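You operate a simulated robot arm through the tools that you are given. There is no shell and no other tool.

Carry out the task below with a simulated robot arm. There is one attempt and no reset: what you move stays moved.

JOB
Let the hot bath down to the 10 cm mark and cool it to between 33 and 40 C.
Fine: tank down to the 50 L mark or less first; cold lever only, it brings the level up again; all levers shut again; hose end into the steel holder; a cupful spilt at most.

It is judged by the outcome, as a careful person would: the job done as asked, and still so three seconds after it is handed in. It fails if anything else is knocked over, pushed out of place, dropped, spilled or broken.

ROBOT AND FRAMES
A 6-joint arm with a two-finger parallel gripper, fixed in place. Base frame: the origin is at the foot of the arm, x ahead of it, y to its left, z up. Lengths are in mm, angles in degrees, forces in N, time in s.
With the tool pointing down near the work surface it reaches from about 320 to 760 mm from the base axis. Its first joint turns from -66.0 to 66.0 degrees. Payload 2.45 kg.
Tool frame: the origin (TCP) lies between the finger pads and is the grasp point; the fingertips stand 24 mm ahead of it; z points along the fingers, y is the line along which they close. The gripper opens to 68 mm. The fingers are 17 mm wide and 10 mm thick; the gripper's body (40 by 70 mm) begins 41 mm behind the TCP.
Orientation is that of the tool frame in the base frame, as a unit quaternion [w, x, y, z]. With the fingers straight down and closing along the base's y, the tool's x points along the base's -x, its y along +y and its z along -z.

CONTROLS
- The arm moves only by the tool jog_arm. Its arguments are lists of equal length, an entry for each row: "dp": the shift along the tool's x, y, z in units of 300 mm (1.0 is 300 mm), a list of three; "turn": the turn, a rotation vector about the tool's x, y, z in units of 90 degrees (1.0 is 90 degrees), a list of three; "grip": the gripper command, from -1 (fully open) to 1 (shut), values between in proportion. In form: {"dp": [[x, y, z], ...], "turn": [[rx, ry, rz], ...], "grip": [grip, ...]}. A call has 1 to 20 rows; each row is the pose to reach, as a shift and turn from the pose commanded when the call began, along the tool's axes at that moment. A call with a number of a shift or a turn outside -1 to 1 is refused whole. A row lasts 0.2 s, in which the tool goes at most 50 mm and 8.6 degrees; a call with a longer step from one row to the next is refused whole, and so is a gripper value outside its range. Where a pose cannot be reached the arm comes as near as it can. A force on the tool above 40 N (or 10 N above the force at the start of the call, whichever is more), or a blocked arm, ends the call early, and 0.2 s more pass. The fingers move at their own pace (about 108 mm/s each) and stop on an object; they squeeze with about 34 N. The grip force told is the motor's: it shows also when the fingers shut on nothing. Time passes only in rows, and 0.2 s behind the last, so rows that repeat a pose let the fingers close. The reply holds the time, the measured pose of the TCP, the force on the tool along the base axes, the opening and the grip force, in the units named above and with some noise, with the torque about the TCP (base axes, N m) and any sound that the robot's microphone picked up.
- Cameras (640 x 400 px; columns grow to the right, rows downward): "scene" is fixed at [164.4, 412.5, 1459.2]; the picture's right is [-0.79, -0.62, 0.00], its down [-0.39, 0.49, -0.78] and it looks along [0.48, -0.61, -0.63] (base axes); focal length 288 px, centre (320, 200). "wrist" rides on the gripper at [84, 11, -75] in the tool frame; the picture's right is [-0.13, 0.99, 0.00], its down [-0.60, -0.08, -0.79] and it looks along [-0.79, -0.10, 0.61] (tool axes); focal length 251 px, centre (320, 200). There is no depth. A picture from a camera that has moved, and an enlarged one, comes with that camera's place and axes in the base frame and with its lens.
- get_image(camera): a new picture of that camera. No time passes.
- close_up(camera, box): a new picture of the part [left, top, right, bottom] of that camera's present view, enlarged. No time passes.
- job_done(): hands the job in; it is judged then, once.

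Nothing tells you positions but the pictures and the camera data. Unless the task says otherwise, let go and move clear before handing in.

The tools are called as name(argument=value, ...) on one line, values as JSON. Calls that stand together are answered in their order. jog_arm: Moves the arm, as the interface text tells. Its arguments: {"type":"object","properties":{"dp":{"type":"array"},"turn":{"type":"array"},"grip":{"type":"array"}},"required":["dp","turn","grip"]} The other tools are called the same way: get_image (camera) takes a picture; close_up (camera, box) takes an enlarged picture of a part of a camera's view; job_done () hands the job in.

At the start:

```text
time_s: 0.0
position: [399.8, -282.9, 1215.2]
tool_rot: [0.002, 0.0, 1.0, -0.001]
ft_force: [0.0, -0.2, -0.2]
ft_torque: [0.0, 0.03, -0.01]
width: 68.2
grip_force: 0.1
```

scene: 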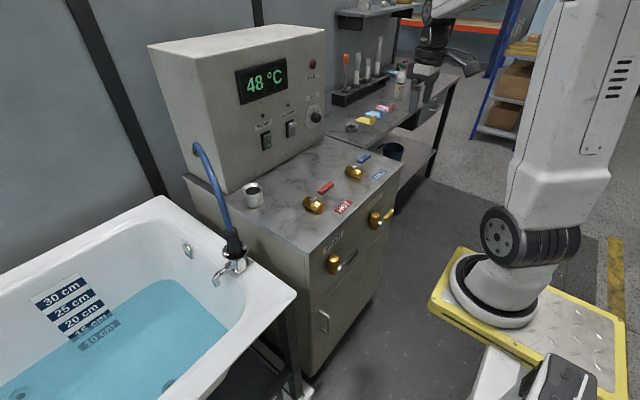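
wrist: 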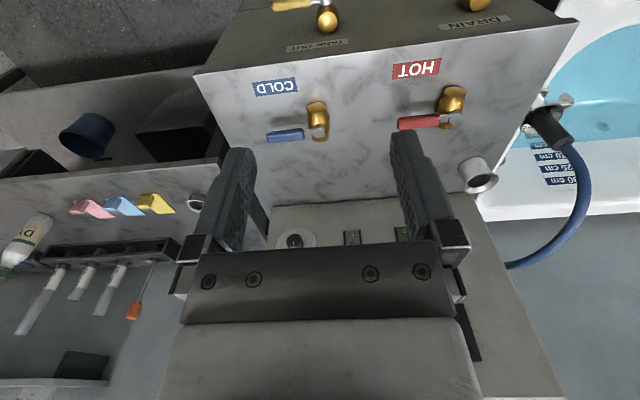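

I see a bathtub on the left with a level scale, a steel cabinet with HOT and COLD levers on top, levers for DRAIN and TANK OUT on its front, a temperature display of 48 °C, and a blue hose ending at the bath rim. I'll look closer before moving anything.

close_up(camera="scene", box=[280, 140, 420, 290])

close_up(camera="scene", box=[170, 130, 310, 300])

close_up(camera="scene", box=[0, 250, 240, 400])

close_up(camera="scene", box=[220, 40, 340, 160])

close_up(camera="wrist", box=[190, 0, 640, 280])

```text
2.67 times, centred on (350, 215) of scene
camera zoom: at [164.4, 412.5, 1459.2], right [-0.79, -0.62, 0.0], down [-0.39, 0.49, -0.78], along [0.48, -0.61, -0.63], focal length 767 px, centre (240, 160)
```

zoom: 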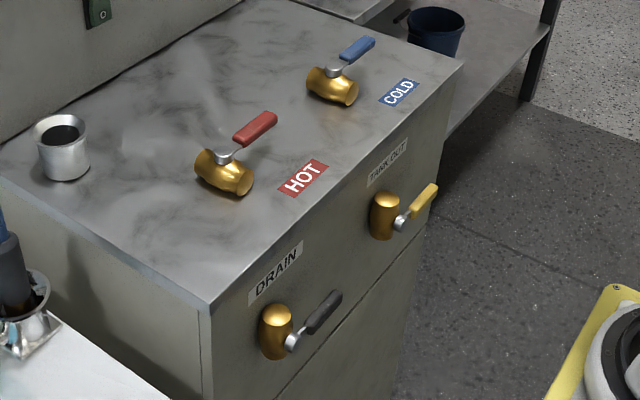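

```text
2.35 times, centred on (240, 215) of scene
camera zoom: at [164.4, 412.5, 1459.2], right [-0.79, -0.62, 0.0], down [-0.39, 0.49, -0.78], along [0.48, -0.61, -0.63], focal length 677 px, centre (508, 165)
```

zoom: 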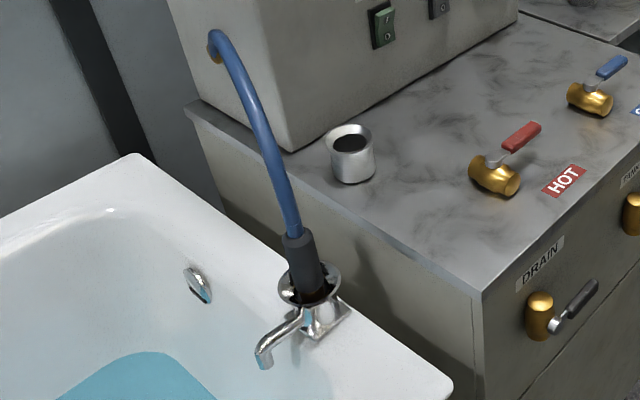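

```text
2.67 times, centred on (120, 325) of scene
camera zoom: at [164.4, 412.5, 1459.2], right [-0.79, -0.62, 0.0], down [-0.39, 0.49, -0.78], along [0.48, -0.61, -0.63], focal length 767 px, centre (853, -133)
```

zoom: 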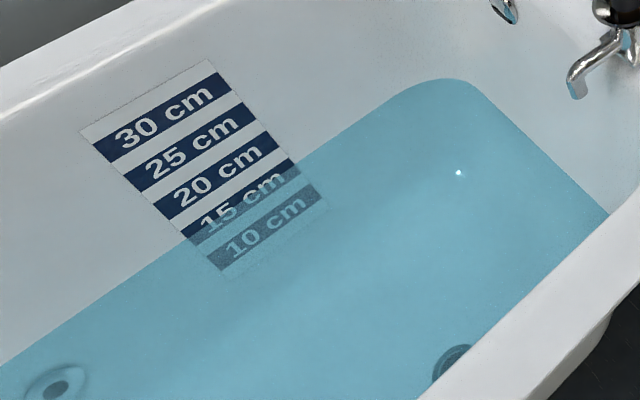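

```text
3.33 times, centred on (280, 100) of scene
camera zoom: at [164.4, 412.5, 1459.2], right [-0.79, -0.62, 0.0], down [-0.39, 0.49, -0.78], along [0.48, -0.61, -0.63], focal length 959 px, centre (453, 533)
```

zoom: 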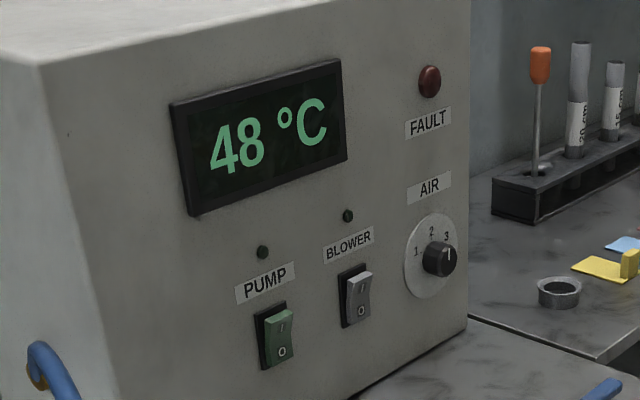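

```text
1.42 times, centred on (415, 140) of wrist
camera zoom: at [314.2, -272.0, 1290.7], right [0.13, 0.99, 0.0], down [0.6, -0.08, 0.79], along [0.79, -0.1, -0.61], focal length 358 px, centre (185, 285)
```

zoom: 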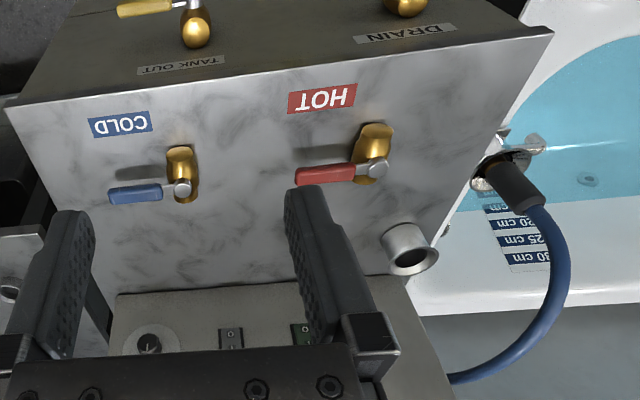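

I can tell that HOT and COLD are on the cabinet top and DRAIN and TANK OUT are on the front facing the robot. I still need to find the tank gauge and the steel holder, so I'm taking more close-ups.

close_up(camera="scene", box=[400, 180, 640, 400])

close_up(camera="scene", box=[330, 0, 640, 180])

close_up(camera="scene", box=[240, 240, 400, 400])

close_up(camera="wrist", box=[0, 0, 260, 400])

close_up(camera="scene", box=[200, 220, 260, 290])

```text
1.82 times, centred on (520, 290) of scene
camera zoom: at [164.4, 412.5, 1459.2], right [-0.79, -0.62, 0.0], down [-0.39, 0.49, -0.78], along [0.48, -0.61, -0.63], focal length 523 px, centre (-44, 36)
```

zoom: 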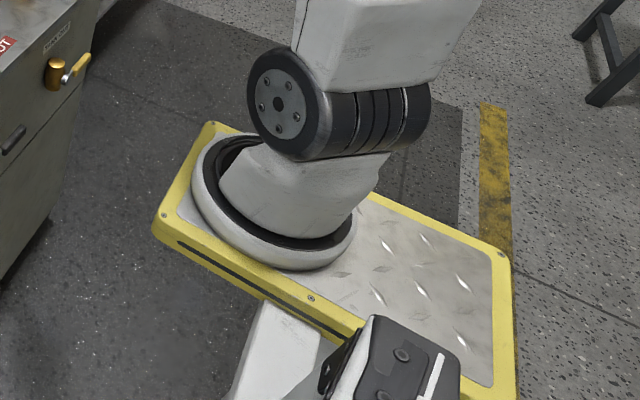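

```text
2.06 times, centred on (485, 90) of scene
camera zoom: at [164.4, 412.5, 1459.2], right [-0.79, -0.62, 0.0], down [-0.39, 0.49, -0.78], along [0.48, -0.61, -0.63], focal length 594 px, centre (-21, 427)
```

zoom: 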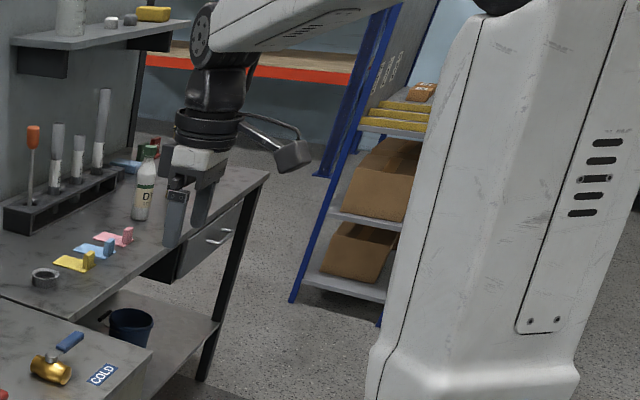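

```text
2.50 times, centred on (320, 320) of scene
camera zoom: at [164.4, 412.5, 1459.2], right [-0.79, -0.62, 0.0], down [-0.39, 0.49, -0.78], along [0.48, -0.61, -0.63], focal length 719 px, centre (320, -100)
```

zoom: 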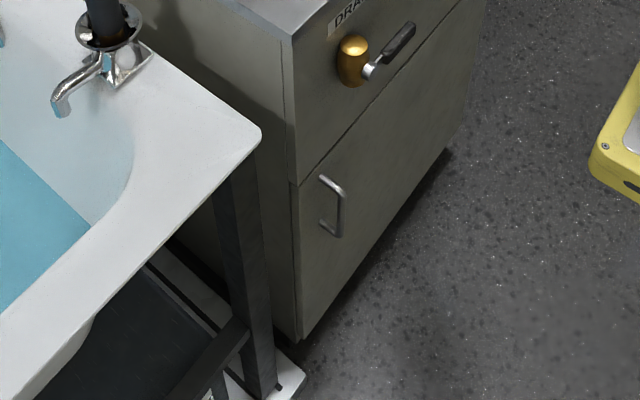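

```text
1.00 times, centred on (130, 200) of wrist (not enlarged: the box is as wide or as high as the picture)
camera zoom: at [314.2, -272.0, 1290.7], right [0.13, 0.99, 0.0], down [0.6, -0.08, 0.79], along [0.79, -0.1, -0.61], focal length 251 px, centre (510, 200)
```

zoom: 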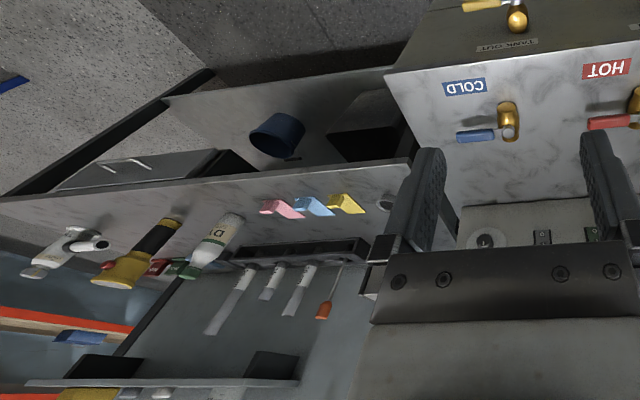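

```text
5.71 times, centred on (230, 255) of scene
camera zoom: at [164.4, 412.5, 1459.2], right [-0.79, -0.62, 0.0], down [-0.39, 0.49, -0.78], along [0.48, -0.61, -0.63], focal length 1644 px, centre (834, -114)
```

zoom: 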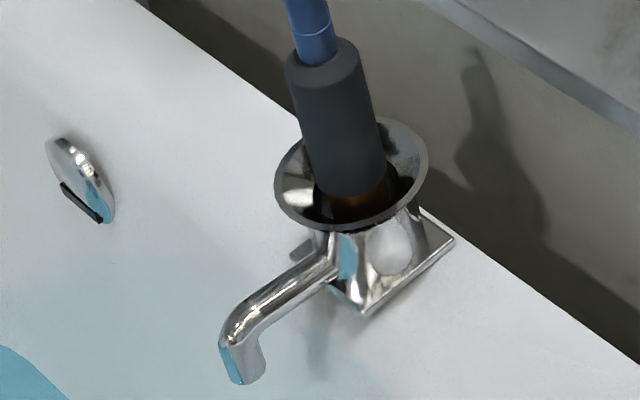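

The hose end sits in the bath tap's funnel, and the steel cup on the counter at about (741, 0, 949) looks like the steel holder. The counter top is at about z 895, and both front levers are at about z 786. Next I'll swing the wrist camera toward the bath to look for the tank and its gauge.

jog_arm(dp=[[0.007, 0.094, 0.02], [0.013, 0.188, 0.05], [0.02, 0.283, 0.08], [0.027, 0.377, 0.12], [0.033, 0.471, 0.16], [0.04, 0.566, 0.2], [0.047, 0.66, 0.25], [0.053, 0.754, 0.3], [0.06, 0.849, 0.34], [0.067, 0.943, 0.383], [0.067, 0.943, 0.383]], turn=[[0, 0, -0.05], [0, 0, -0.1], [0, 0, -0.15], [0, 0, -0.2], [0, 0, -0.25], [0, 0, -0.3], [0, 0, -0.35], [0, 0, -0.4], [0, 0, -0.45], [0, 0, -0.5], [0, 0, -0.5]], grip=[1, 1, 1, 1, 1, 1, 1, 1, 1, 1, 1])

get_image(camera="wrist")

get_image(camera="scene")

```text
time_s: 2.4
position: [380.7, 1.9, 1099.5]
tool_rot: [0.0, -0.382, 0.924, -0.002]
ft_force: [0.0, 0.6, -0.8]
ft_torque: [0.01, -0.02, -0.01]
width: 0.1
grip_force: 23.7
```

```text
taken
camera wrist: at [312.1, -49.7, 1175.8], right [-0.61, 0.79, 0.0], down [0.48, 0.37, 0.79], along [0.63, 0.48, -0.61], focal length 251 px, centre (320, 200)
```

wrist: 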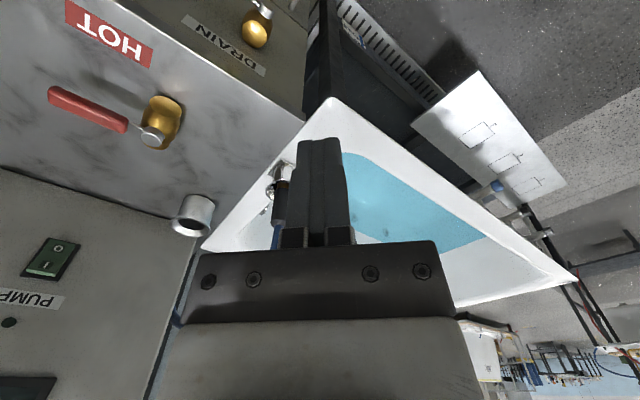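

```text
taken
```

scene: 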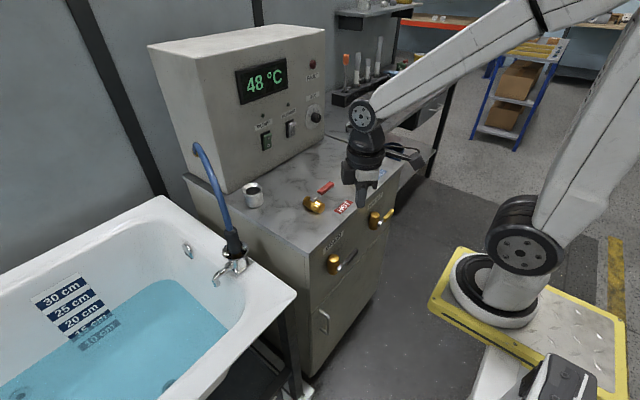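

The wrist view shows a dark tank under the bath, with some plates and markings near it. I'll enlarge that part of the view.

close_up(camera="wrist", box=[290, 0, 470, 120])

close_up(camera="wrist", box=[400, 60, 600, 260])

close_up(camera="wrist", box=[0, 0, 300, 250])

```text
3.33 times, centred on (380, 60) of wrist
camera zoom: at [312.1, -49.7, 1175.8], right [-0.61, 0.79, 0.0], down [0.48, 0.37, 0.79], along [0.63, 0.48, -0.61], focal length 838 px, centre (120, 667)
```

zoom: 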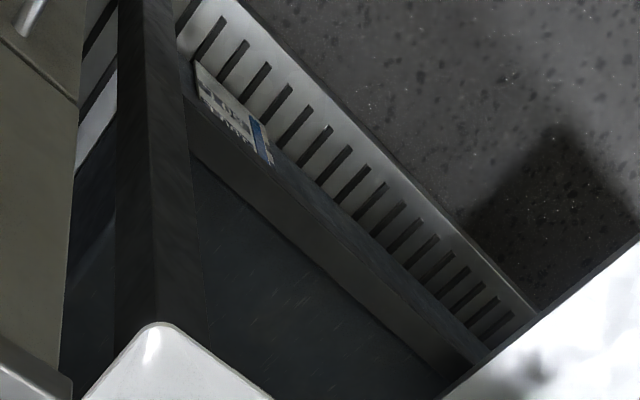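

```text
2.00 times, centred on (500, 160) of wrist
camera zoom: at [312.1, -49.7, 1175.8], right [-0.61, 0.79, 0.0], down [0.48, 0.37, 0.79], along [0.63, 0.48, -0.61], focal length 503 px, centre (-40, 280)
```

zoom: 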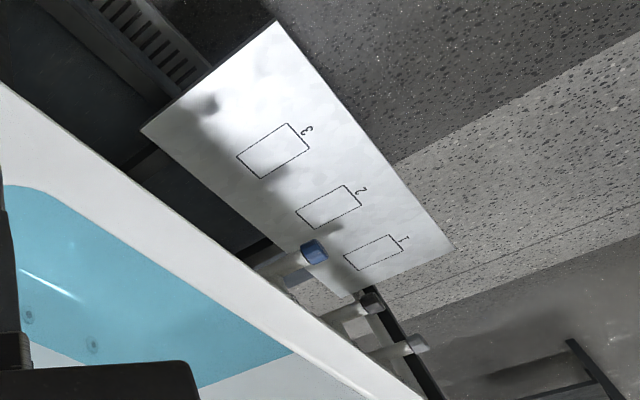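

```text
1.60 times, centred on (150, 125) of wrist
camera zoom: at [312.1, -49.7, 1175.8], right [-0.61, 0.79, 0.0], down [0.48, 0.37, 0.79], along [0.63, 0.48, -0.61], focal length 402 px, centre (592, 320)
```

zoom: 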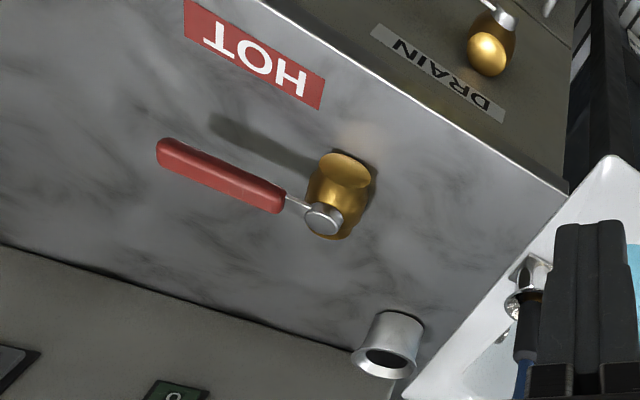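

There is a floor grate in front of a dark tank under the bath, with a label card on it. I'll lower the camera in front of the cabinet to see the tank's front face.

jog_arm(dp=[[0.015, 0.015, 0.1], [0.03, 0.03, 0.2], [0.045, 0.045, 0.3], [0.06, 0.06, 0.4], [0.08, 0.08, 0.5], [0.094, 0.094, 0.6], [0.094, 0.094, 0.667], [0.094, 0.094, 0.667]], turn=[[0, 0, 0], [0, 0, 0], [0, 0, 0], [0, 0, 0], [0, 0, 0], [0, 0, 0], [0, 0, 0], [0, 0, 0]], grip=[1, 1, 1, 1, 1, 1, 1, 1])

get_image(camera="wrist")

```text
time_s: 4.2
position: [340.1, -1.8, 899.0]
tool_rot: [0.0, -0.382, 0.924, -0.001]
ft_force: [0.9, -0.8, -1.1]
ft_torque: [0.0, 0.03, -0.03]
width: 0.1
grip_force: 23.5
out of reach, approached as far as the arm can: row 5, 6
```

```text
taken
camera wrist: at [271.6, -53.2, 974.2], right [-0.61, 0.79, 0.0], down [0.48, 0.37, 0.79], along [0.63, 0.48, -0.61], focal length 251 px, centre (320, 200)
```

wrist: 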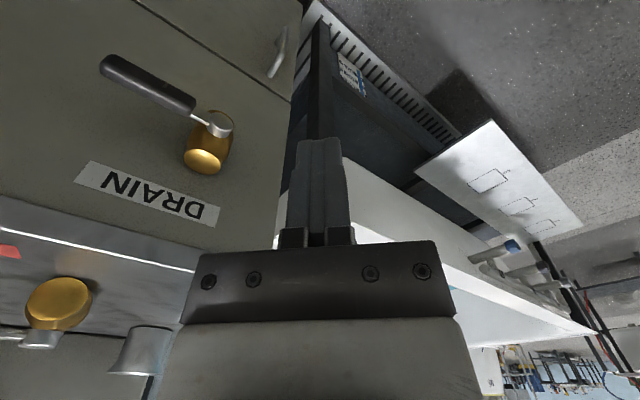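

The tank is under the bath, and a small label card hangs at its near edge. I'll zoom in on that before tilting the camera.

close_up(camera="wrist", box=[280, 0, 440, 100])

close_up(camera="wrist", box=[320, 40, 380, 110])

```text
4.00 times, centred on (360, 50) of wrist
camera zoom: at [271.6, -53.2, 974.2], right [-0.61, 0.79, 0.0], down [0.48, 0.37, 0.79], along [0.63, 0.48, -0.61], focal length 1006 px, centre (160, 800)
```

zoom: 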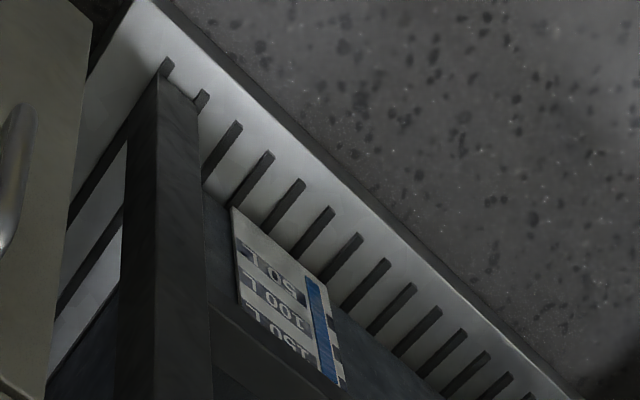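

```text
5.71 times, centred on (350, 75) of wrist
camera zoom: at [271.6, -53.2, 974.2], right [-0.61, 0.79, 0.0], down [0.48, 0.37, 0.79], along [0.63, 0.48, -0.61], focal length 1437 px, centre (149, 914)
```

zoom: 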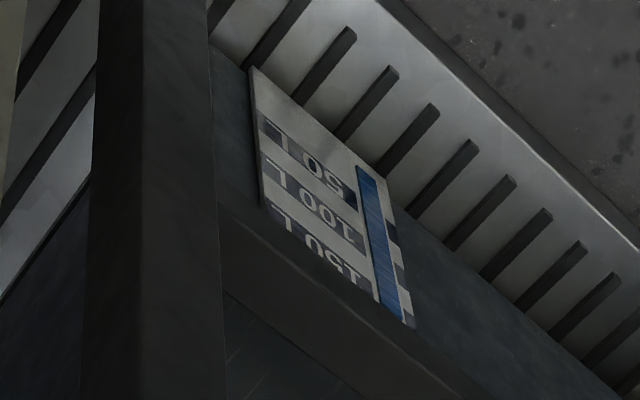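

The gauge on the tank reads 50, 100 and 150 L, and the blue column is now at about 150 L. So TANK OUT comes first. I'll move up and across in front of that lever and look at it.

jog_arm(dp=[[0.04, -0.06, -0.12], [0.1, -0.14, -0.2], [0.16, -0.24, -0.28], [0.22, -0.34, -0.36], [0.28, -0.44, -0.42], [0.34, -0.54, -0.48], [0.4, -0.64, -0.5], [0.46, -0.73, -0.5], [0.49, -0.773, -0.5], [0.49, -0.773, -0.5]], turn=[[0, 0, 0.05], [0, 0, 0.1], [0, 0, 0.16], [0, 0, 0.22], [0, 0, 0.28], [0, 0, 0.34], [0, 0, 0.4], [0, 0, 0.46], [0, 0, 0.5], [0, 0, 0.5]], grip=[0, 0, 0, 0, 0, 0, 0, 0, 0, 0])

get_image(camera="wrist")

get_image(camera="scene")

```text
time_s: 6.4
position: [400.2, -269.1, 1048.6]
tool_rot: [0.0, 0.001, 1.0, -0.001]
ft_force: [0.5, 0.5, 0.1]
ft_torque: [-0.02, -0.02, 0.02]
width: 33.9
grip_force: 0.1
out of reach, approached as far as the arm can: row 1
```

```text
taken
camera wrist: at [313.7, -257.4, 1124.2], right [0.13, 0.99, 0.0], down [0.6, -0.08, 0.79], along [0.79, -0.11, -0.61], focal length 251 px, centre (320, 200)
```

wrist: 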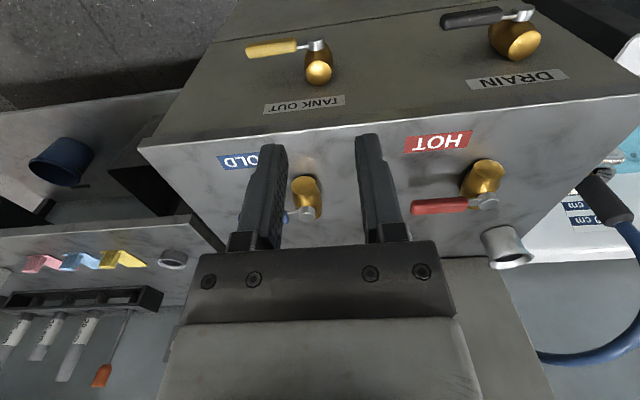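

```text
taken
```

scene: 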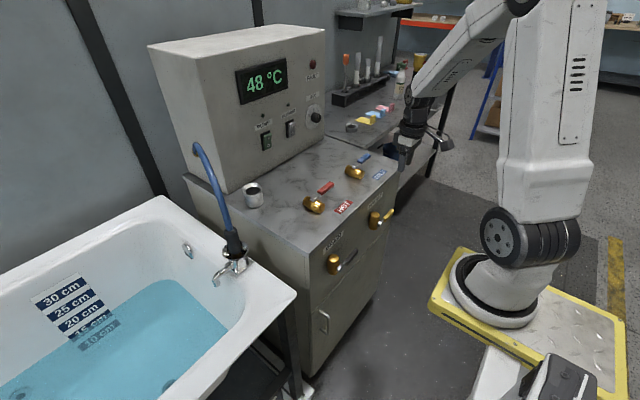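

The arm is now in front of TANK OUT. I'll zoom in on this lever from both cameras to fix its position before reaching for it.

close_up(camera="wrist", box=[220, 0, 400, 120])

close_up(camera="scene", box=[350, 190, 420, 245])

close_up(camera="scene", box=[310, 220, 380, 290])

close_up(camera="wrist", box=[420, 0, 600, 120])

```text
3.33 times, centred on (310, 60) of wrist
camera zoom: at [313.7, -257.4, 1124.2], right [0.13, 0.99, 0.0], down [0.6, -0.08, 0.79], along [0.79, -0.11, -0.61], focal length 838 px, centre (353, 667)
```

zoom: 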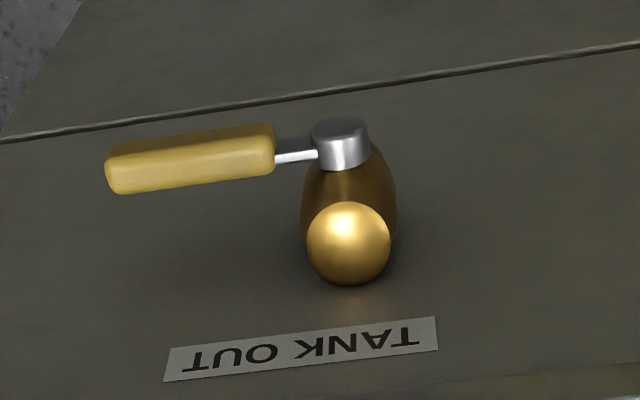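

```text
7.27 times, centred on (385, 218) of scene
camera zoom: at [164.4, 412.5, 1459.2], right [-0.79, -0.62, 0.0], down [-0.39, 0.49, -0.78], along [0.48, -0.61, -0.63], focal length 2093 px, centre (-153, 73)
```

zoom: 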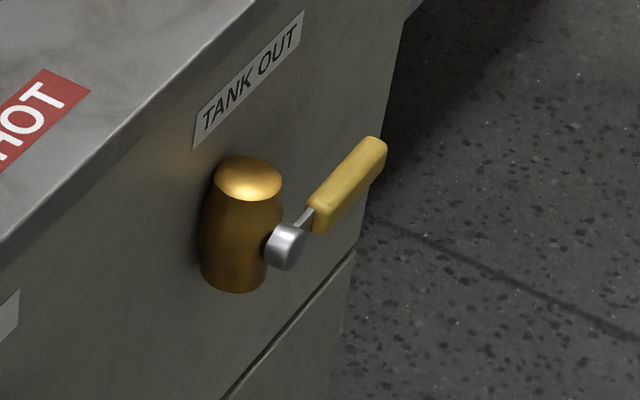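

```text
5.71 times, centred on (345, 255) of scene
camera zoom: at [164.4, 412.5, 1459.2], right [-0.79, -0.62, 0.0], down [-0.39, 0.49, -0.78], along [0.48, -0.61, -0.63], focal length 1644 px, centre (177, -114)
```

zoom: 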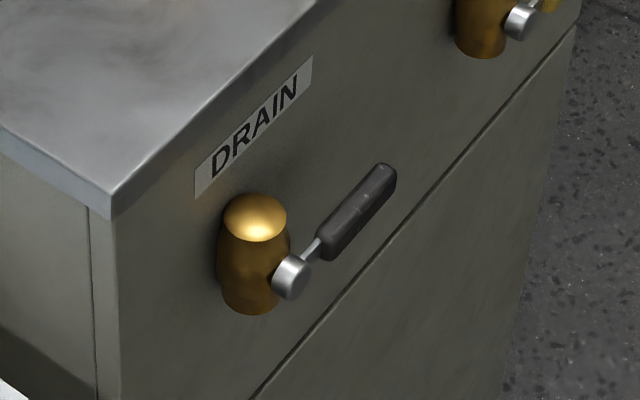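

```text
3.33 times, centred on (510, 60) of wrist
camera zoom: at [313.7, -257.4, 1124.2], right [0.13, 0.99, 0.0], down [0.6, -0.08, 0.79], along [0.79, -0.11, -0.61], focal length 838 px, centre (-313, 667)
```

zoom: 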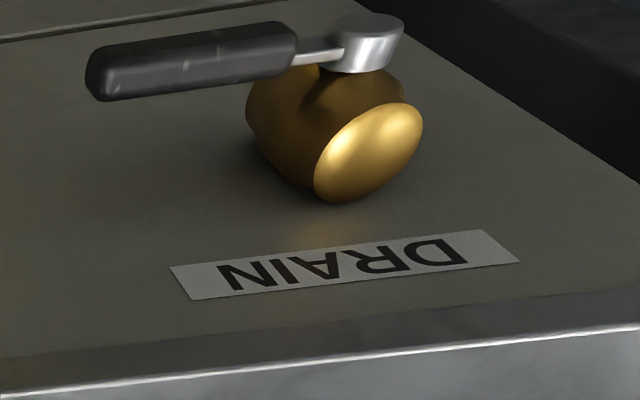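

TANK OUT's pivot is at about (443, -280, 769) with its handle reaching to y = -372, and DRAIN's pivot is at (444, -40, 772). I'll turn the tool so the fingers point forward and straddle the handle vertically, staying clear of everything.

jog_arm(dp=[[0, -0.016, 0.02], [0, -0.03, 0.04], [0, -0.047, 0.06], [0, -0.063, 0.08], [0, -0.079, 0.1], [0, -0.095, 0.12], [0, -0.11, 0.14], [0, -0.126, 0.165], [0, -0.142, 0.185], [0, -0.158, 0.2], [0, -0.174, 0.22], [0, -0.19, 0.24], [0, -0.2, 0.26], [0, -0.22, 0.29], [0, -0.237, 0.31], [0, -0.253, 0.33], [0, -0.253, 0.33]], turn=[[0.048, -0.048, -0.048], [0.096, -0.096, -0.096], [0.144, -0.144, -0.144], [0.193, -0.193, -0.193], [0.241, -0.241, -0.241], [0.289, -0.289, -0.289], [0.337, -0.337, -0.337], [0.385, -0.385, -0.385], [0.433, -0.433, -0.433], [0.481, -0.481, -0.481], [0.529, -0.529, -0.529], [0.577, -0.577, -0.577], [0.626, -0.626, -0.626], [0.674, -0.674, -0.674], [0.722, -0.722, -0.722], [0.77, -0.77, -0.77], [0.77, -0.77, -0.77]], grip=[0, 0, 0, 0, 0, 0, 0, 0, 0, 0, 0, 0, 0, 0, 0, 0, 0])

get_image(camera="wrist")

get_image(camera="scene")

```text
time_s: 10.0
position: [581.6, -599.1, 1138.1]
tool_rot: [0.486, -0.484, 0.566, -0.458]
ft_force: [-0.8, -0.2, 8.6]
ft_torque: [-0.03, 0.57, -0.01]
width: 34.1
grip_force: 0.0
out of reach, approached as far as the arm can: row 5, 6, 7, 8, 9, 10, 11, 12, 13, 14, 15, 16, 17
```

```text
taken
camera wrist: at [499.6, -678.2, 1126.2], right [-0.09, 0.24, -0.97], down [-0.74, 0.63, 0.23], along [0.66, 0.74, 0.12], focal length 251 px, centre (320, 200)
```

wrist: 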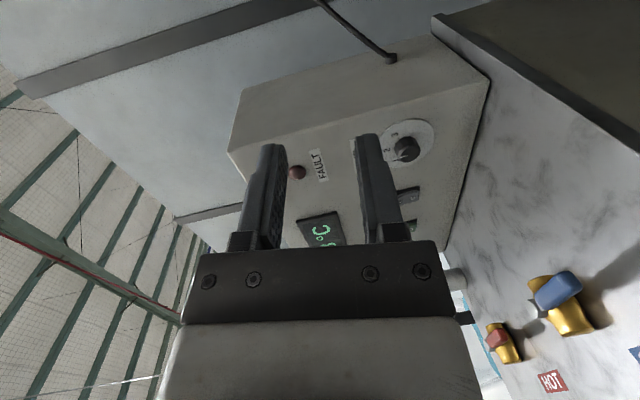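

```text
taken
```

scene: 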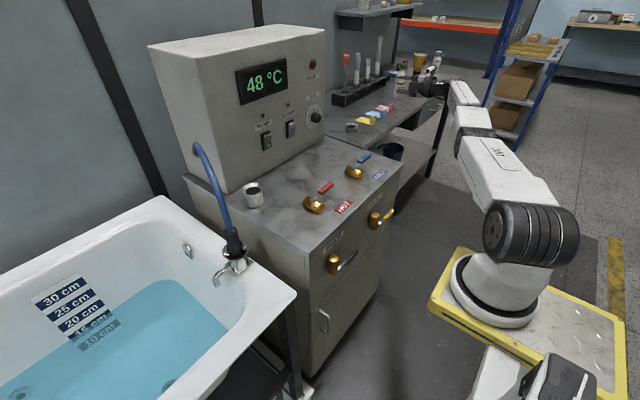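

That orientation was out of reach at this height, so the arm drifted right to about (582, -599, 1138) but touched nothing. I'll reverse the motion to get back to the tool-down pose, then turn the tool from lower down, where there is more room.

jog_arm(dp=[[-0.016, -0.02, 0], [-0.03, -0.04, 0], [-0.047, -0.06, 0], [-0.063, -0.08, 0], [-0.079, -0.1, 0], [-0.095, -0.12, 0], [-0.11, -0.14, 0], [-0.126, -0.165, 0], [-0.142, -0.185, 0], [-0.158, -0.2, 0], [-0.174, -0.22, 0], [-0.19, -0.24, 0], [-0.2, -0.26, 0], [-0.22, -0.29, 0], [-0.237, -0.31, 0], [-0.253, -0.33, 0], [-0.253, -0.33, 0]], turn=[[-0.048, 0.048, 0.048], [-0.096, 0.096, 0.096], [-0.144, 0.144, 0.144], [-0.193, 0.193, 0.193], [-0.241, 0.241, 0.241], [-0.289, 0.289, 0.289], [-0.337, 0.337, 0.337], [-0.385, 0.385, 0.385], [-0.433, 0.433, 0.433], [-0.481, 0.481, 0.481], [-0.529, 0.529, 0.529], [-0.577, 0.577, 0.577], [-0.626, 0.626, 0.626], [-0.674, 0.674, 0.674], [-0.722, 0.722, 0.722], [-0.77, 0.77, 0.77], [-0.77, 0.77, 0.77]], grip=[0, 0, 0, 0, 0, 0, 0, 0, 0, 0, 0, 0, 0, 0, 0, 0, 0])

get_image(camera="scene")

```text
time_s: 13.6
position: [531.8, -454.1, 1183.6]
tool_rot: [-0.022, -0.002, 1.0, 0.022]
ft_force: [-0.1, 0.4, 0.3]
ft_torque: [-0.01, 0.0, -0.02]
width: 34.0
grip_force: 0.1
out of reach, approached as far as the arm can: row 1, 2, 3, 4, 5, 6, 7, 9, 10, 11, 12, 13, 14, 15, 16, 17
```

```text
taken
```

scene: 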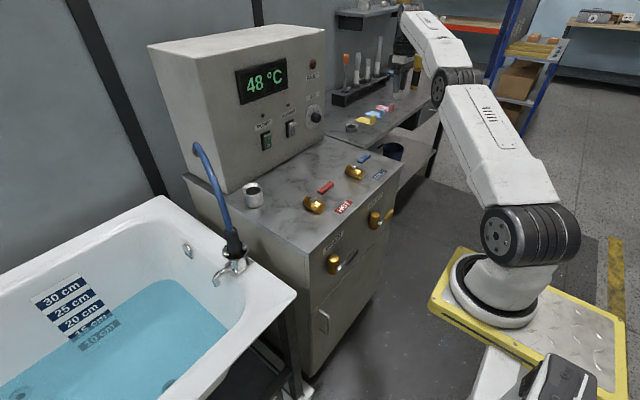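

The arm is tool-down again but sits at (532, -454, 1184) in an awkward configuration. I'll issue a short hold to see which pose it treats as commanded.

jog_arm(dp=[[0, 0, -0.02], [0, 0, -0.05], [0, 0, -0.05]], turn=[[0, 0, 0], [0, 0, 0], [0, 0, 0]], grip=[0, 0, 0])

get_image(camera="wrist")

```text
time_s: 14.4
position: [533.4, -448.8, 1195.3]
tool_rot: [-0.021, -0.002, 1.0, 0.022]
ft_force: [-0.1, -0.4, 0.4]
ft_torque: [-0.02, -0.03, 0.0]
width: 34.0
grip_force: 0.0
out of reach, approached as far as the arm can: row 2, 3
```

```text
taken
camera wrist: at [450.5, -441.6, 1274.6], right [0.13, 0.99, 0.04], down [0.64, -0.11, 0.76], along [0.76, -0.07, -0.65], focal length 251 px, centre (320, 200)
```

wrist: 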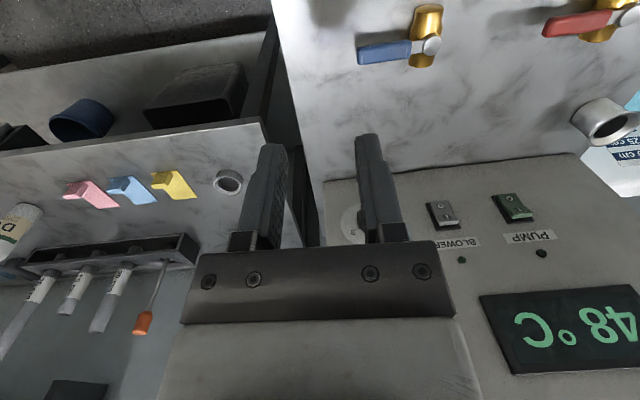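

The commanded pose follows where the arm actually is, so moves are relative to here. I'll look closely at the arm's configuration before moving on.

close_up(camera="scene", box=[380, 0, 620, 290])

close_up(camera="scene", box=[370, 0, 500, 130])

```text
1.38 times, centred on (500, 145) of scene
camera zoom: at [164.4, 412.5, 1459.2], right [-0.79, -0.62, 0.0], down [-0.39, 0.49, -0.78], along [0.48, -0.61, -0.63], focal length 397 px, centre (72, 276)
```

zoom: 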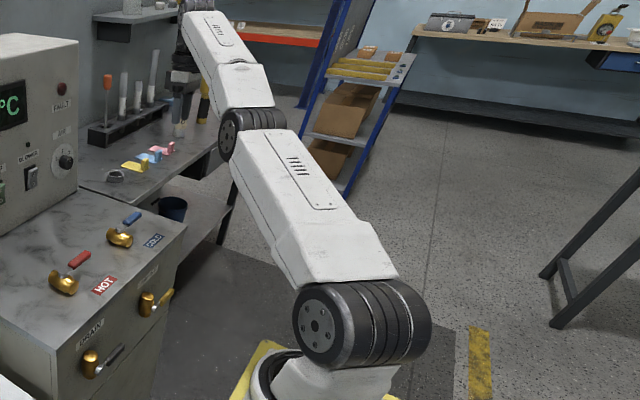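

```text
3.08 times, centred on (435, 65) of scene
camera zoom: at [164.4, 412.5, 1459.2], right [-0.79, -0.62, 0.0], down [-0.39, 0.49, -0.78], along [0.48, -0.61, -0.63], focal length 886 px, centre (-34, 615)
```

zoom: 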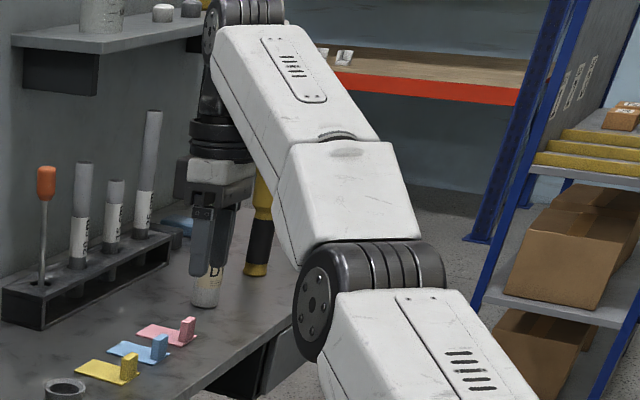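

The arm is nearly straight, with the elbow slightly low. I'll pull in a little and watch how the solver bends the elbow.

jog_arm(dp=[[0.03, 0.025, 0.0], [0.06, 0.05, 0.0], [0.1, 0.085, 0.0], [0.153, 0.127, 0.0], [0.153, 0.127, 0.0]], turn=[[0, 0, 0], [0, 0, 0], [0, 0, 0], [0, 0, 0], [0, 0, 0]], grip=[0, 0, 0, 0, 0])

close_up(camera="scene", box=[380, 0, 620, 290])

```text
time_s: 15.6
position: [534.0, -449.3, 1193.3]
tool_rot: [-0.022, -0.002, 1.0, 0.022]
ft_force: [1.0, 0.8, -0.7]
ft_torque: [-0.03, 0.04, -0.01]
width: 34.0
grip_force: 0.1
out of reach, approached as far as the arm can: row 1, 2, 3, 4, 5
```

```text
1.38 times, centred on (500, 145) of scene
camera zoom: at [164.4, 412.5, 1459.2], right [-0.79, -0.62, 0.0], down [-0.39, 0.49, -0.78], along [0.48, -0.61, -0.63], focal length 397 px, centre (72, 276)
```

zoom: 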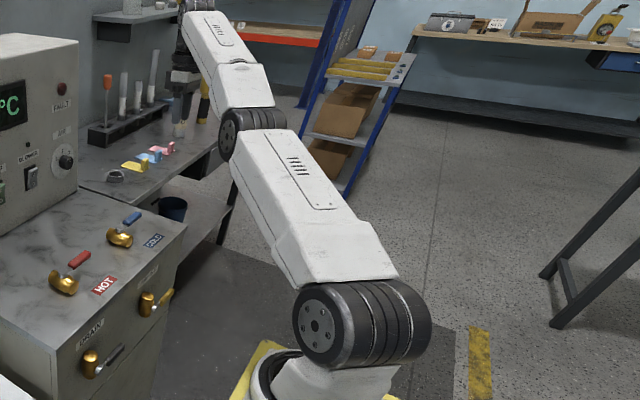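

Pulling in is blocked, so the elbow is at its limit on the wrong side. I'll try going outward to straighten the arm, away from the shelf items, and check the result.

jog_arm(dp=[[-0.03, -0.025, 0.0], [-0.06, -0.05, 0.0], [-0.1, -0.085, 0.0]], turn=[[0, 0, 0], [0, 0, 0], [0, 0, 0]], grip=[0, 0, 0])

get_image(camera="scene")

```text
time_s: 16.4
position: [537.9, -449.9, 1179.9]
tool_rot: [-0.021, -0.002, 1.0, 0.022]
ft_force: [0.5, 0.0, 0.5]
ft_torque: [0.0, 0.02, 0.02]
width: 34.1
grip_force: 0.1
out of reach, approached as far as the arm can: row 1, 2, 3
```

```text
taken
```

scene: 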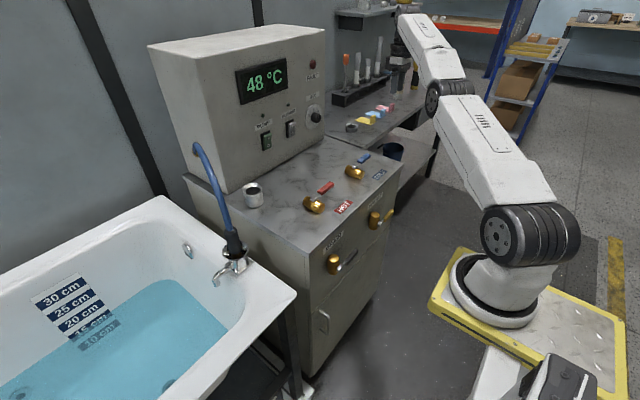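

The arm is at its maximum reach, straight out, which is a singular pose. Moving straight down should bend the elbow the right way, and there's enough clearance above the side table for 100 mm.

jog_arm(dp=[[0, 0, 0.06], [0, 0, 0.12], [0, 0, 0.18], [0, 0, 0.24], [0, 0, 0.3], [0, 0, 0.3]], turn=[[0, 0, 0], [0, 0, 0], [0, 0, 0], [0, 0, 0], [0, 0, 0], [0, 0, 0]], grip=[0, 0, 0, 0, 0, 0])

get_image(camera="scene")

```text
time_s: 17.8
position: [546.9, -464.2, 1112.5]
tool_rot: [-0.022, -0.002, 1.0, 0.021]
ft_force: [1.3, 0.4, -0.3]
ft_torque: [0.0, 0.03, 0.02]
width: 33.9
grip_force: 0.0
out of reach, approached as far as the arm can: row 1, 2, 3, 4, 5, 6
```

```text
taken
```

scene: 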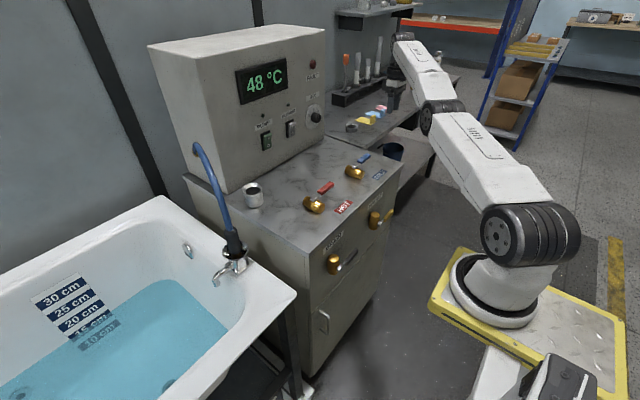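

The elbow still isn't bending. I'll push outward along the arm's line to straighten it fully, then try lowering again.

jog_arm(dp=[[-0.08, -0.083, -0.03], [-0.16, -0.166, -0.06], [-0.24, -0.25, -0.09], [-0.32, -0.33, -0.12], [-0.4, -0.41, -0.15], [-0.4, -0.41, -0.15], [-0.4, -0.41, -0.15], [-0.4, -0.41, -0.15]], turn=[[0, 0, 0], [0, 0, 0], [0, 0, 0], [0, 0, 0], [0, 0, 0], [0, 0, 0], [0, 0, 0], [0, 0, 0]], grip=[0, 0, 0, 0, 0, 0, 0, 0])

get_image(camera="scene")

```text
time_s: 19.6
position: [550.9, -462.4, 1114.8]
tool_rot: [-0.021, -0.004, 1.0, 0.022]
ft_force: [-1.2, 0.5, 0.5]
ft_torque: [0.01, 0.01, 0.02]
width: 34.1
grip_force: 0.0
out of reach, approached as far as the arm can: row 1, 2, 3, 4, 5, 6, 7, 8
```

```text
taken
```

scene: 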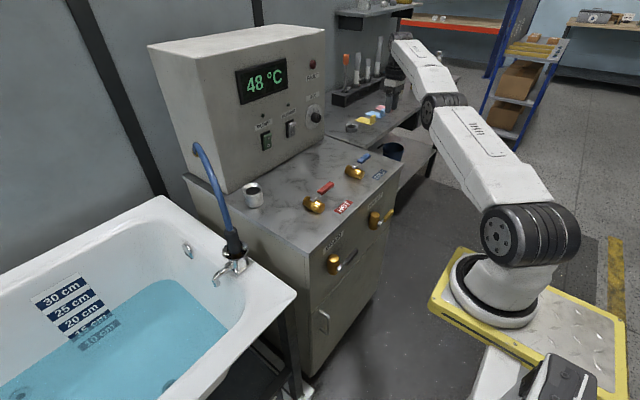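

The elbow rose slightly, so it's now closer to straight. I'll try lowering again and pulling in a little.

jog_arm(dp=[[0.0, 0.0, 0.08], [0.02, 0.02, 0.14], [0.05, 0.05, 0.2], [0.08, 0.08, 0.24], [0.11, 0.11, 0.26], [0.11, 0.11, 0.26]], turn=[[0, 0, 0], [0, 0, 0], [0, 0, 0], [0, 0, 0], [0, 0, 0], [0, 0, 0]], grip=[0, 0, 0, 0, 0, 0])

get_image(camera="scene")

```text
time_s: 21.0
position: [554.4, -464.7, 1071.9]
tool_rot: [-0.022, -0.002, 1.0, 0.021]
ft_force: [0.2, 1.1, -0.5]
ft_torque: [0.01, -0.01, -0.02]
width: 33.8
grip_force: 0.1
out of reach, approached as far as the arm can: row 1, 2, 3, 4, 5, 6
```

```text
taken
```

scene: 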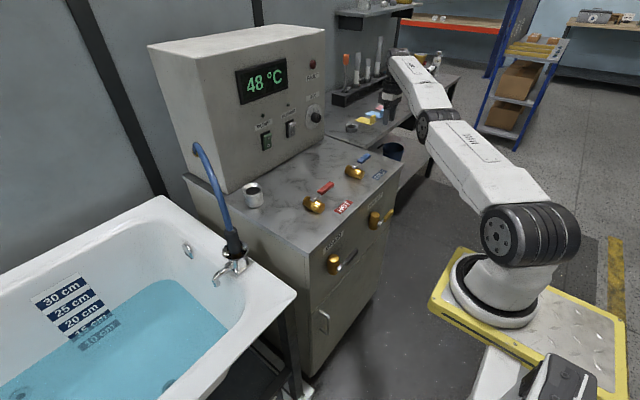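

The elbow fell back when I pulled in. I'll hold a longer outward push so the arm straightens completely, then lower along the arc without pulling in.

jog_arm(dp=[[-0.1, -0.1, -0.02], [-0.2, -0.2, -0.04], [-0.3, -0.3, -0.06], [-0.4, -0.4, -0.08], [-0.5, -0.5, -0.1], [-0.6, -0.6, -0.12], [-0.67, -0.68, -0.13], [-0.67, -0.68, -0.13], [-0.67, -0.68, -0.13], [-0.67, -0.68, -0.13], [-0.67, -0.68, -0.13], [-0.67, -0.68, -0.13], [-0.67, -0.68, -0.13], [-0.67, -0.68, -0.13], [-0.67, -0.68, -0.13], [-0.67, -0.68, -0.13], [-0.67, -0.68, -0.13], [-0.67, -0.68, -0.13]], turn=[[0, 0, 0], [0, 0, 0], [0, 0, 0], [0, 0, 0], [0, 0, 0], [0, 0, 0], [0, 0, 0], [0, 0, 0], [0, 0, 0], [0, 0, 0], [0, 0, 0], [0, 0, 0], [0, 0, 0], [0, 0, 0], [0, 0, 0], [0, 0, 0], [0, 0, 0], [0, 0, 0]], grip=[0, 0, 0, 0, 0, 0, 0, 0, 0, 0, 0, 0, 0, 0, 0, 0, 0, 0])

get_image(camera="scene")

```text
time_s: 24.8
position: [562.8, -462.4, 1064.6]
tool_rot: [-0.02, -0.002, 1.0, 0.022]
ft_force: [-0.5, -0.4, 0.1]
ft_torque: [-0.05, 0.0, 0.0]
width: 33.9
grip_force: 0.1
out of reach, approached as far as the arm can: row 1, 2, 3, 4, 5, 6, 7, 8, 9, 10, 11, 12, 13, 14, 15, 16, 17, 18
```

```text
taken
```

scene: 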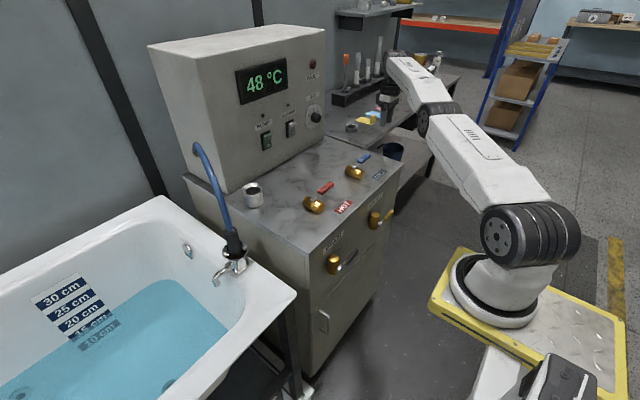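

The arm is now essentially straight. I'll lower it along the arc, which should bend the elbow upward.

jog_arm(dp=[[-0.01, -0.01, 0.1], [-0.018, -0.018, 0.2], [-0.024, -0.024, 0.3], [-0.025, -0.025, 0.4], [-0.02, -0.02, 0.45], [-0.02, -0.02, 0.45]], turn=[[0, 0, 0], [0, 0, 0], [0, 0, 0], [0, 0, 0], [0, 0, 0], [0, 0, 0]], grip=[0, 0, 0, 0, 0, 0])

get_image(camera="scene")

```text
time_s: 26.2
position: [573.3, -456.6, 939.9]
tool_rot: [-0.021, -0.002, 1.0, 0.022]
ft_force: [0.3, -0.4, 0.6]
ft_torque: [0.01, -0.02, -0.01]
width: 34.1
grip_force: 0.0
out of reach, approached as far as the arm can: row 1, 2, 3, 4, 5
```

```text
taken
```

scene: 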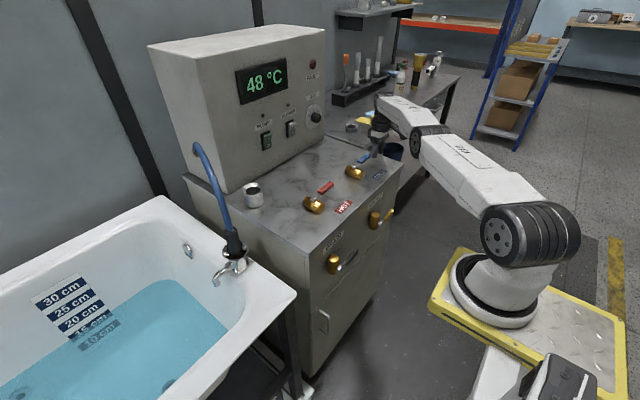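

That last row was reachable, so the elbow is bending the right way again. The tool is at (573, -457, 940), beside the cabinet and clear of the COLD handle. I'll pull straight back in -x.

jog_arm(dp=[[0.05, -0.01, -0.02], [0.11, -0.01, -0.04], [0.18, -0.01, -0.06], [0.25, 0.0, -0.08], [0.33, 0.02, -0.1], [0.4, 0.04, -0.12], [0.4, 0.04, -0.12]], turn=[[0, 0, 0], [0, 0, 0], [0, 0, 0], [0, 0, 0], [0, 0, 0], [0, 0, 0], [0, 0, 0]], grip=[0, 0, 0, 0, 0, 0, 0])

get_image(camera="scene")

```text
time_s: 27.8
position: [456.4, -445.8, 980.8]
tool_rot: [-0.021, -0.003, 1.0, 0.022]
ft_force: [0.2, 0.3, -0.5]
ft_torque: [-0.01, 0.0, 0.0]
width: 34.0
grip_force: 0.0
```

```text
taken
```

scene: 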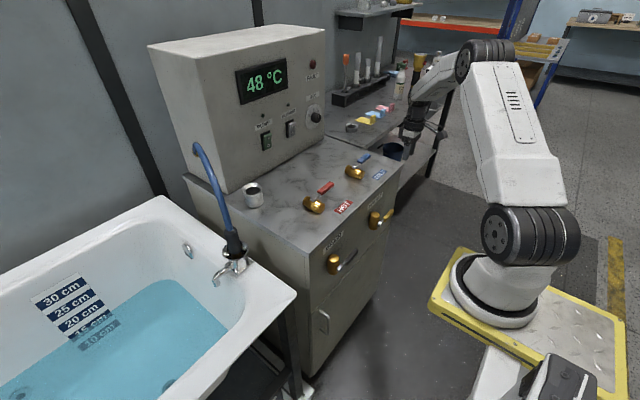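

The elbow is back up and everything is reachable again. Horizontal +x here would exceed the first joint's limit, so I'll use a closed-finger stick at a moderate pitch instead. First I'll return to a clean tool-down pose in front of TANK OUT.

jog_arm(dp=[[0.03, 0.05, 0.04], [0.06, 0.11, 0.09], [0.09, 0.17, 0.13], [0.12, 0.23, 0.18], [0.15, 0.29, 0.23], [0.187, 0.337, 0.27], [0.187, 0.337, 0.27]], turn=[[0.005, -0.005, 0.001], [0.01, -0.01, 0.001], [0.015, -0.015, 0.002], [0.02, -0.02, 0.003], [0.024, -0.024, 0.003], [0.028, -0.0267, 0.004], [0.028, -0.0267, 0.004]], grip=[1, 1, 1, 1, 1, 1, 1])

```text
time_s: 29.4
position: [397.4, -339.8, 908.2]
tool_rot: [0.0, 0.001, 1.0, -0.001]
ft_force: [0.5, -0.3, -0.3]
ft_torque: [0.02, -0.01, 0.02]
width: 0.2
grip_force: 24.0
```

I'm at (397, -340, 908) with the tool straight down. I'll pitch the fingers forward in small steps and check reach each time.

jog_arm(dp=[[0, 0, 0], [0, 0, 0], [0, 0, 0]], turn=[[0, -0.083, 0], [0, -0.167, 0], [0, -0.167, 0]], grip=[1, 1, 1])

```text
time_s: 30.2
position: [396.3, -342.6, 908.1]
tool_rot: [0.131, 0.001, 0.991, -0.001]
ft_force: [0.5, 0.8, 0.8]
ft_torque: [0.03, 0.0, 0.01]
width: 0.0
grip_force: 23.7
```

jog_arm(dp=[[0, 0, 0], [0, 0, 0], [0, 0, 0]], turn=[[0, -0.083, 0], [0, -0.167, 0], [0, -0.167, 0]], grip=[1, 1, 1])

get_image(camera="wrist")

```text
time_s: 31.0
position: [396.6, -341.3, 907.2]
tool_rot: [0.26, 0.001, 0.966, 0.0]
ft_force: [-0.5, 0.2, -0.2]
ft_torque: [0.03, 0.0, -0.05]
width: 0.2
grip_force: 23.5
```

```text
taken
camera wrist: at [285.3, -330.8, 931.6], right [0.11, 0.99, 0.06], down [0.12, -0.08, 0.99], along [0.99, -0.1, -0.13], focal length 251 px, centre (320, 200)
```

wrist: 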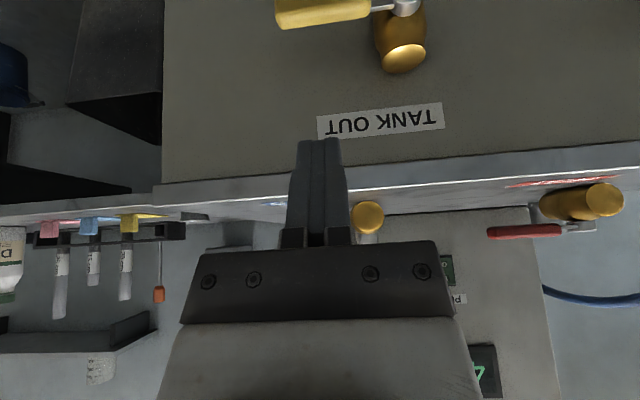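

A 30° pitch works fine. I'll bring the closed fingertips to just above the tip of the TANK OUT handle.

jog_arm(dp=[[0.01, -0.012, 0.08], [0.025, -0.023, 0.16], [0.037, -0.034, 0.24], [0.049, -0.046, 0.315], [0.049, -0.046, 0.315]], turn=[[0, 0, 0], [0, 0, 0], [0, 0, 0], [0, 0, 0], [0, 0, 0]], grip=[1, 1, 1, 1, 1])

get_image(camera="wrist")

close_up(camera="scene", box=[340, 160, 440, 250])

```text
time_s: 32.2
position: [431.7, -355.7, 816.6]
tool_rot: [0.259, 0.001, 0.966, -0.001]
ft_force: [0.0, 0.6, -0.2]
ft_torque: [0.0, 0.02, 0.02]
width: 0.2
grip_force: 23.8
```

```text
taken
camera wrist: at [319.6, -344.4, 840.5], right [0.11, 0.99, 0.06], down [0.13, -0.08, 0.99], along [0.99, -0.1, -0.13], focal length 251 px, centre (320, 200)
```

wrist: 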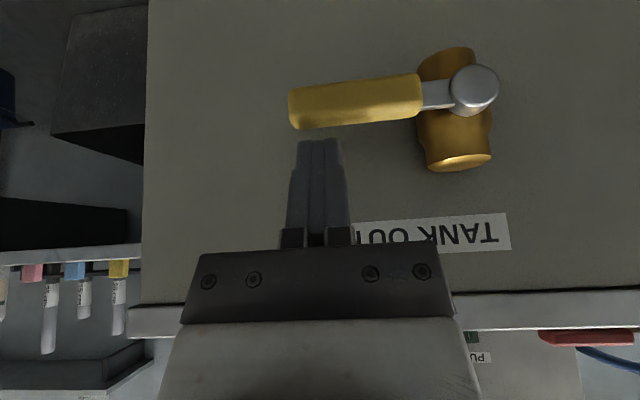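

```text
4.44 times, centred on (390, 205) of scene
camera zoom: at [164.4, 412.5, 1459.2], right [-0.79, -0.62, 0.0], down [-0.39, 0.49, -0.78], along [0.48, -0.61, -0.63], focal length 1279 px, centre (9, 178)
```

zoom: 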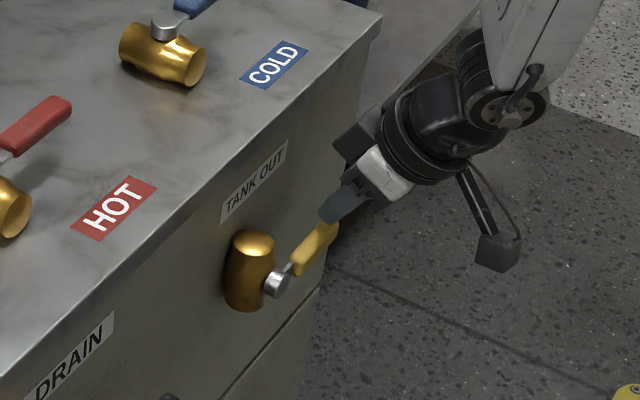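

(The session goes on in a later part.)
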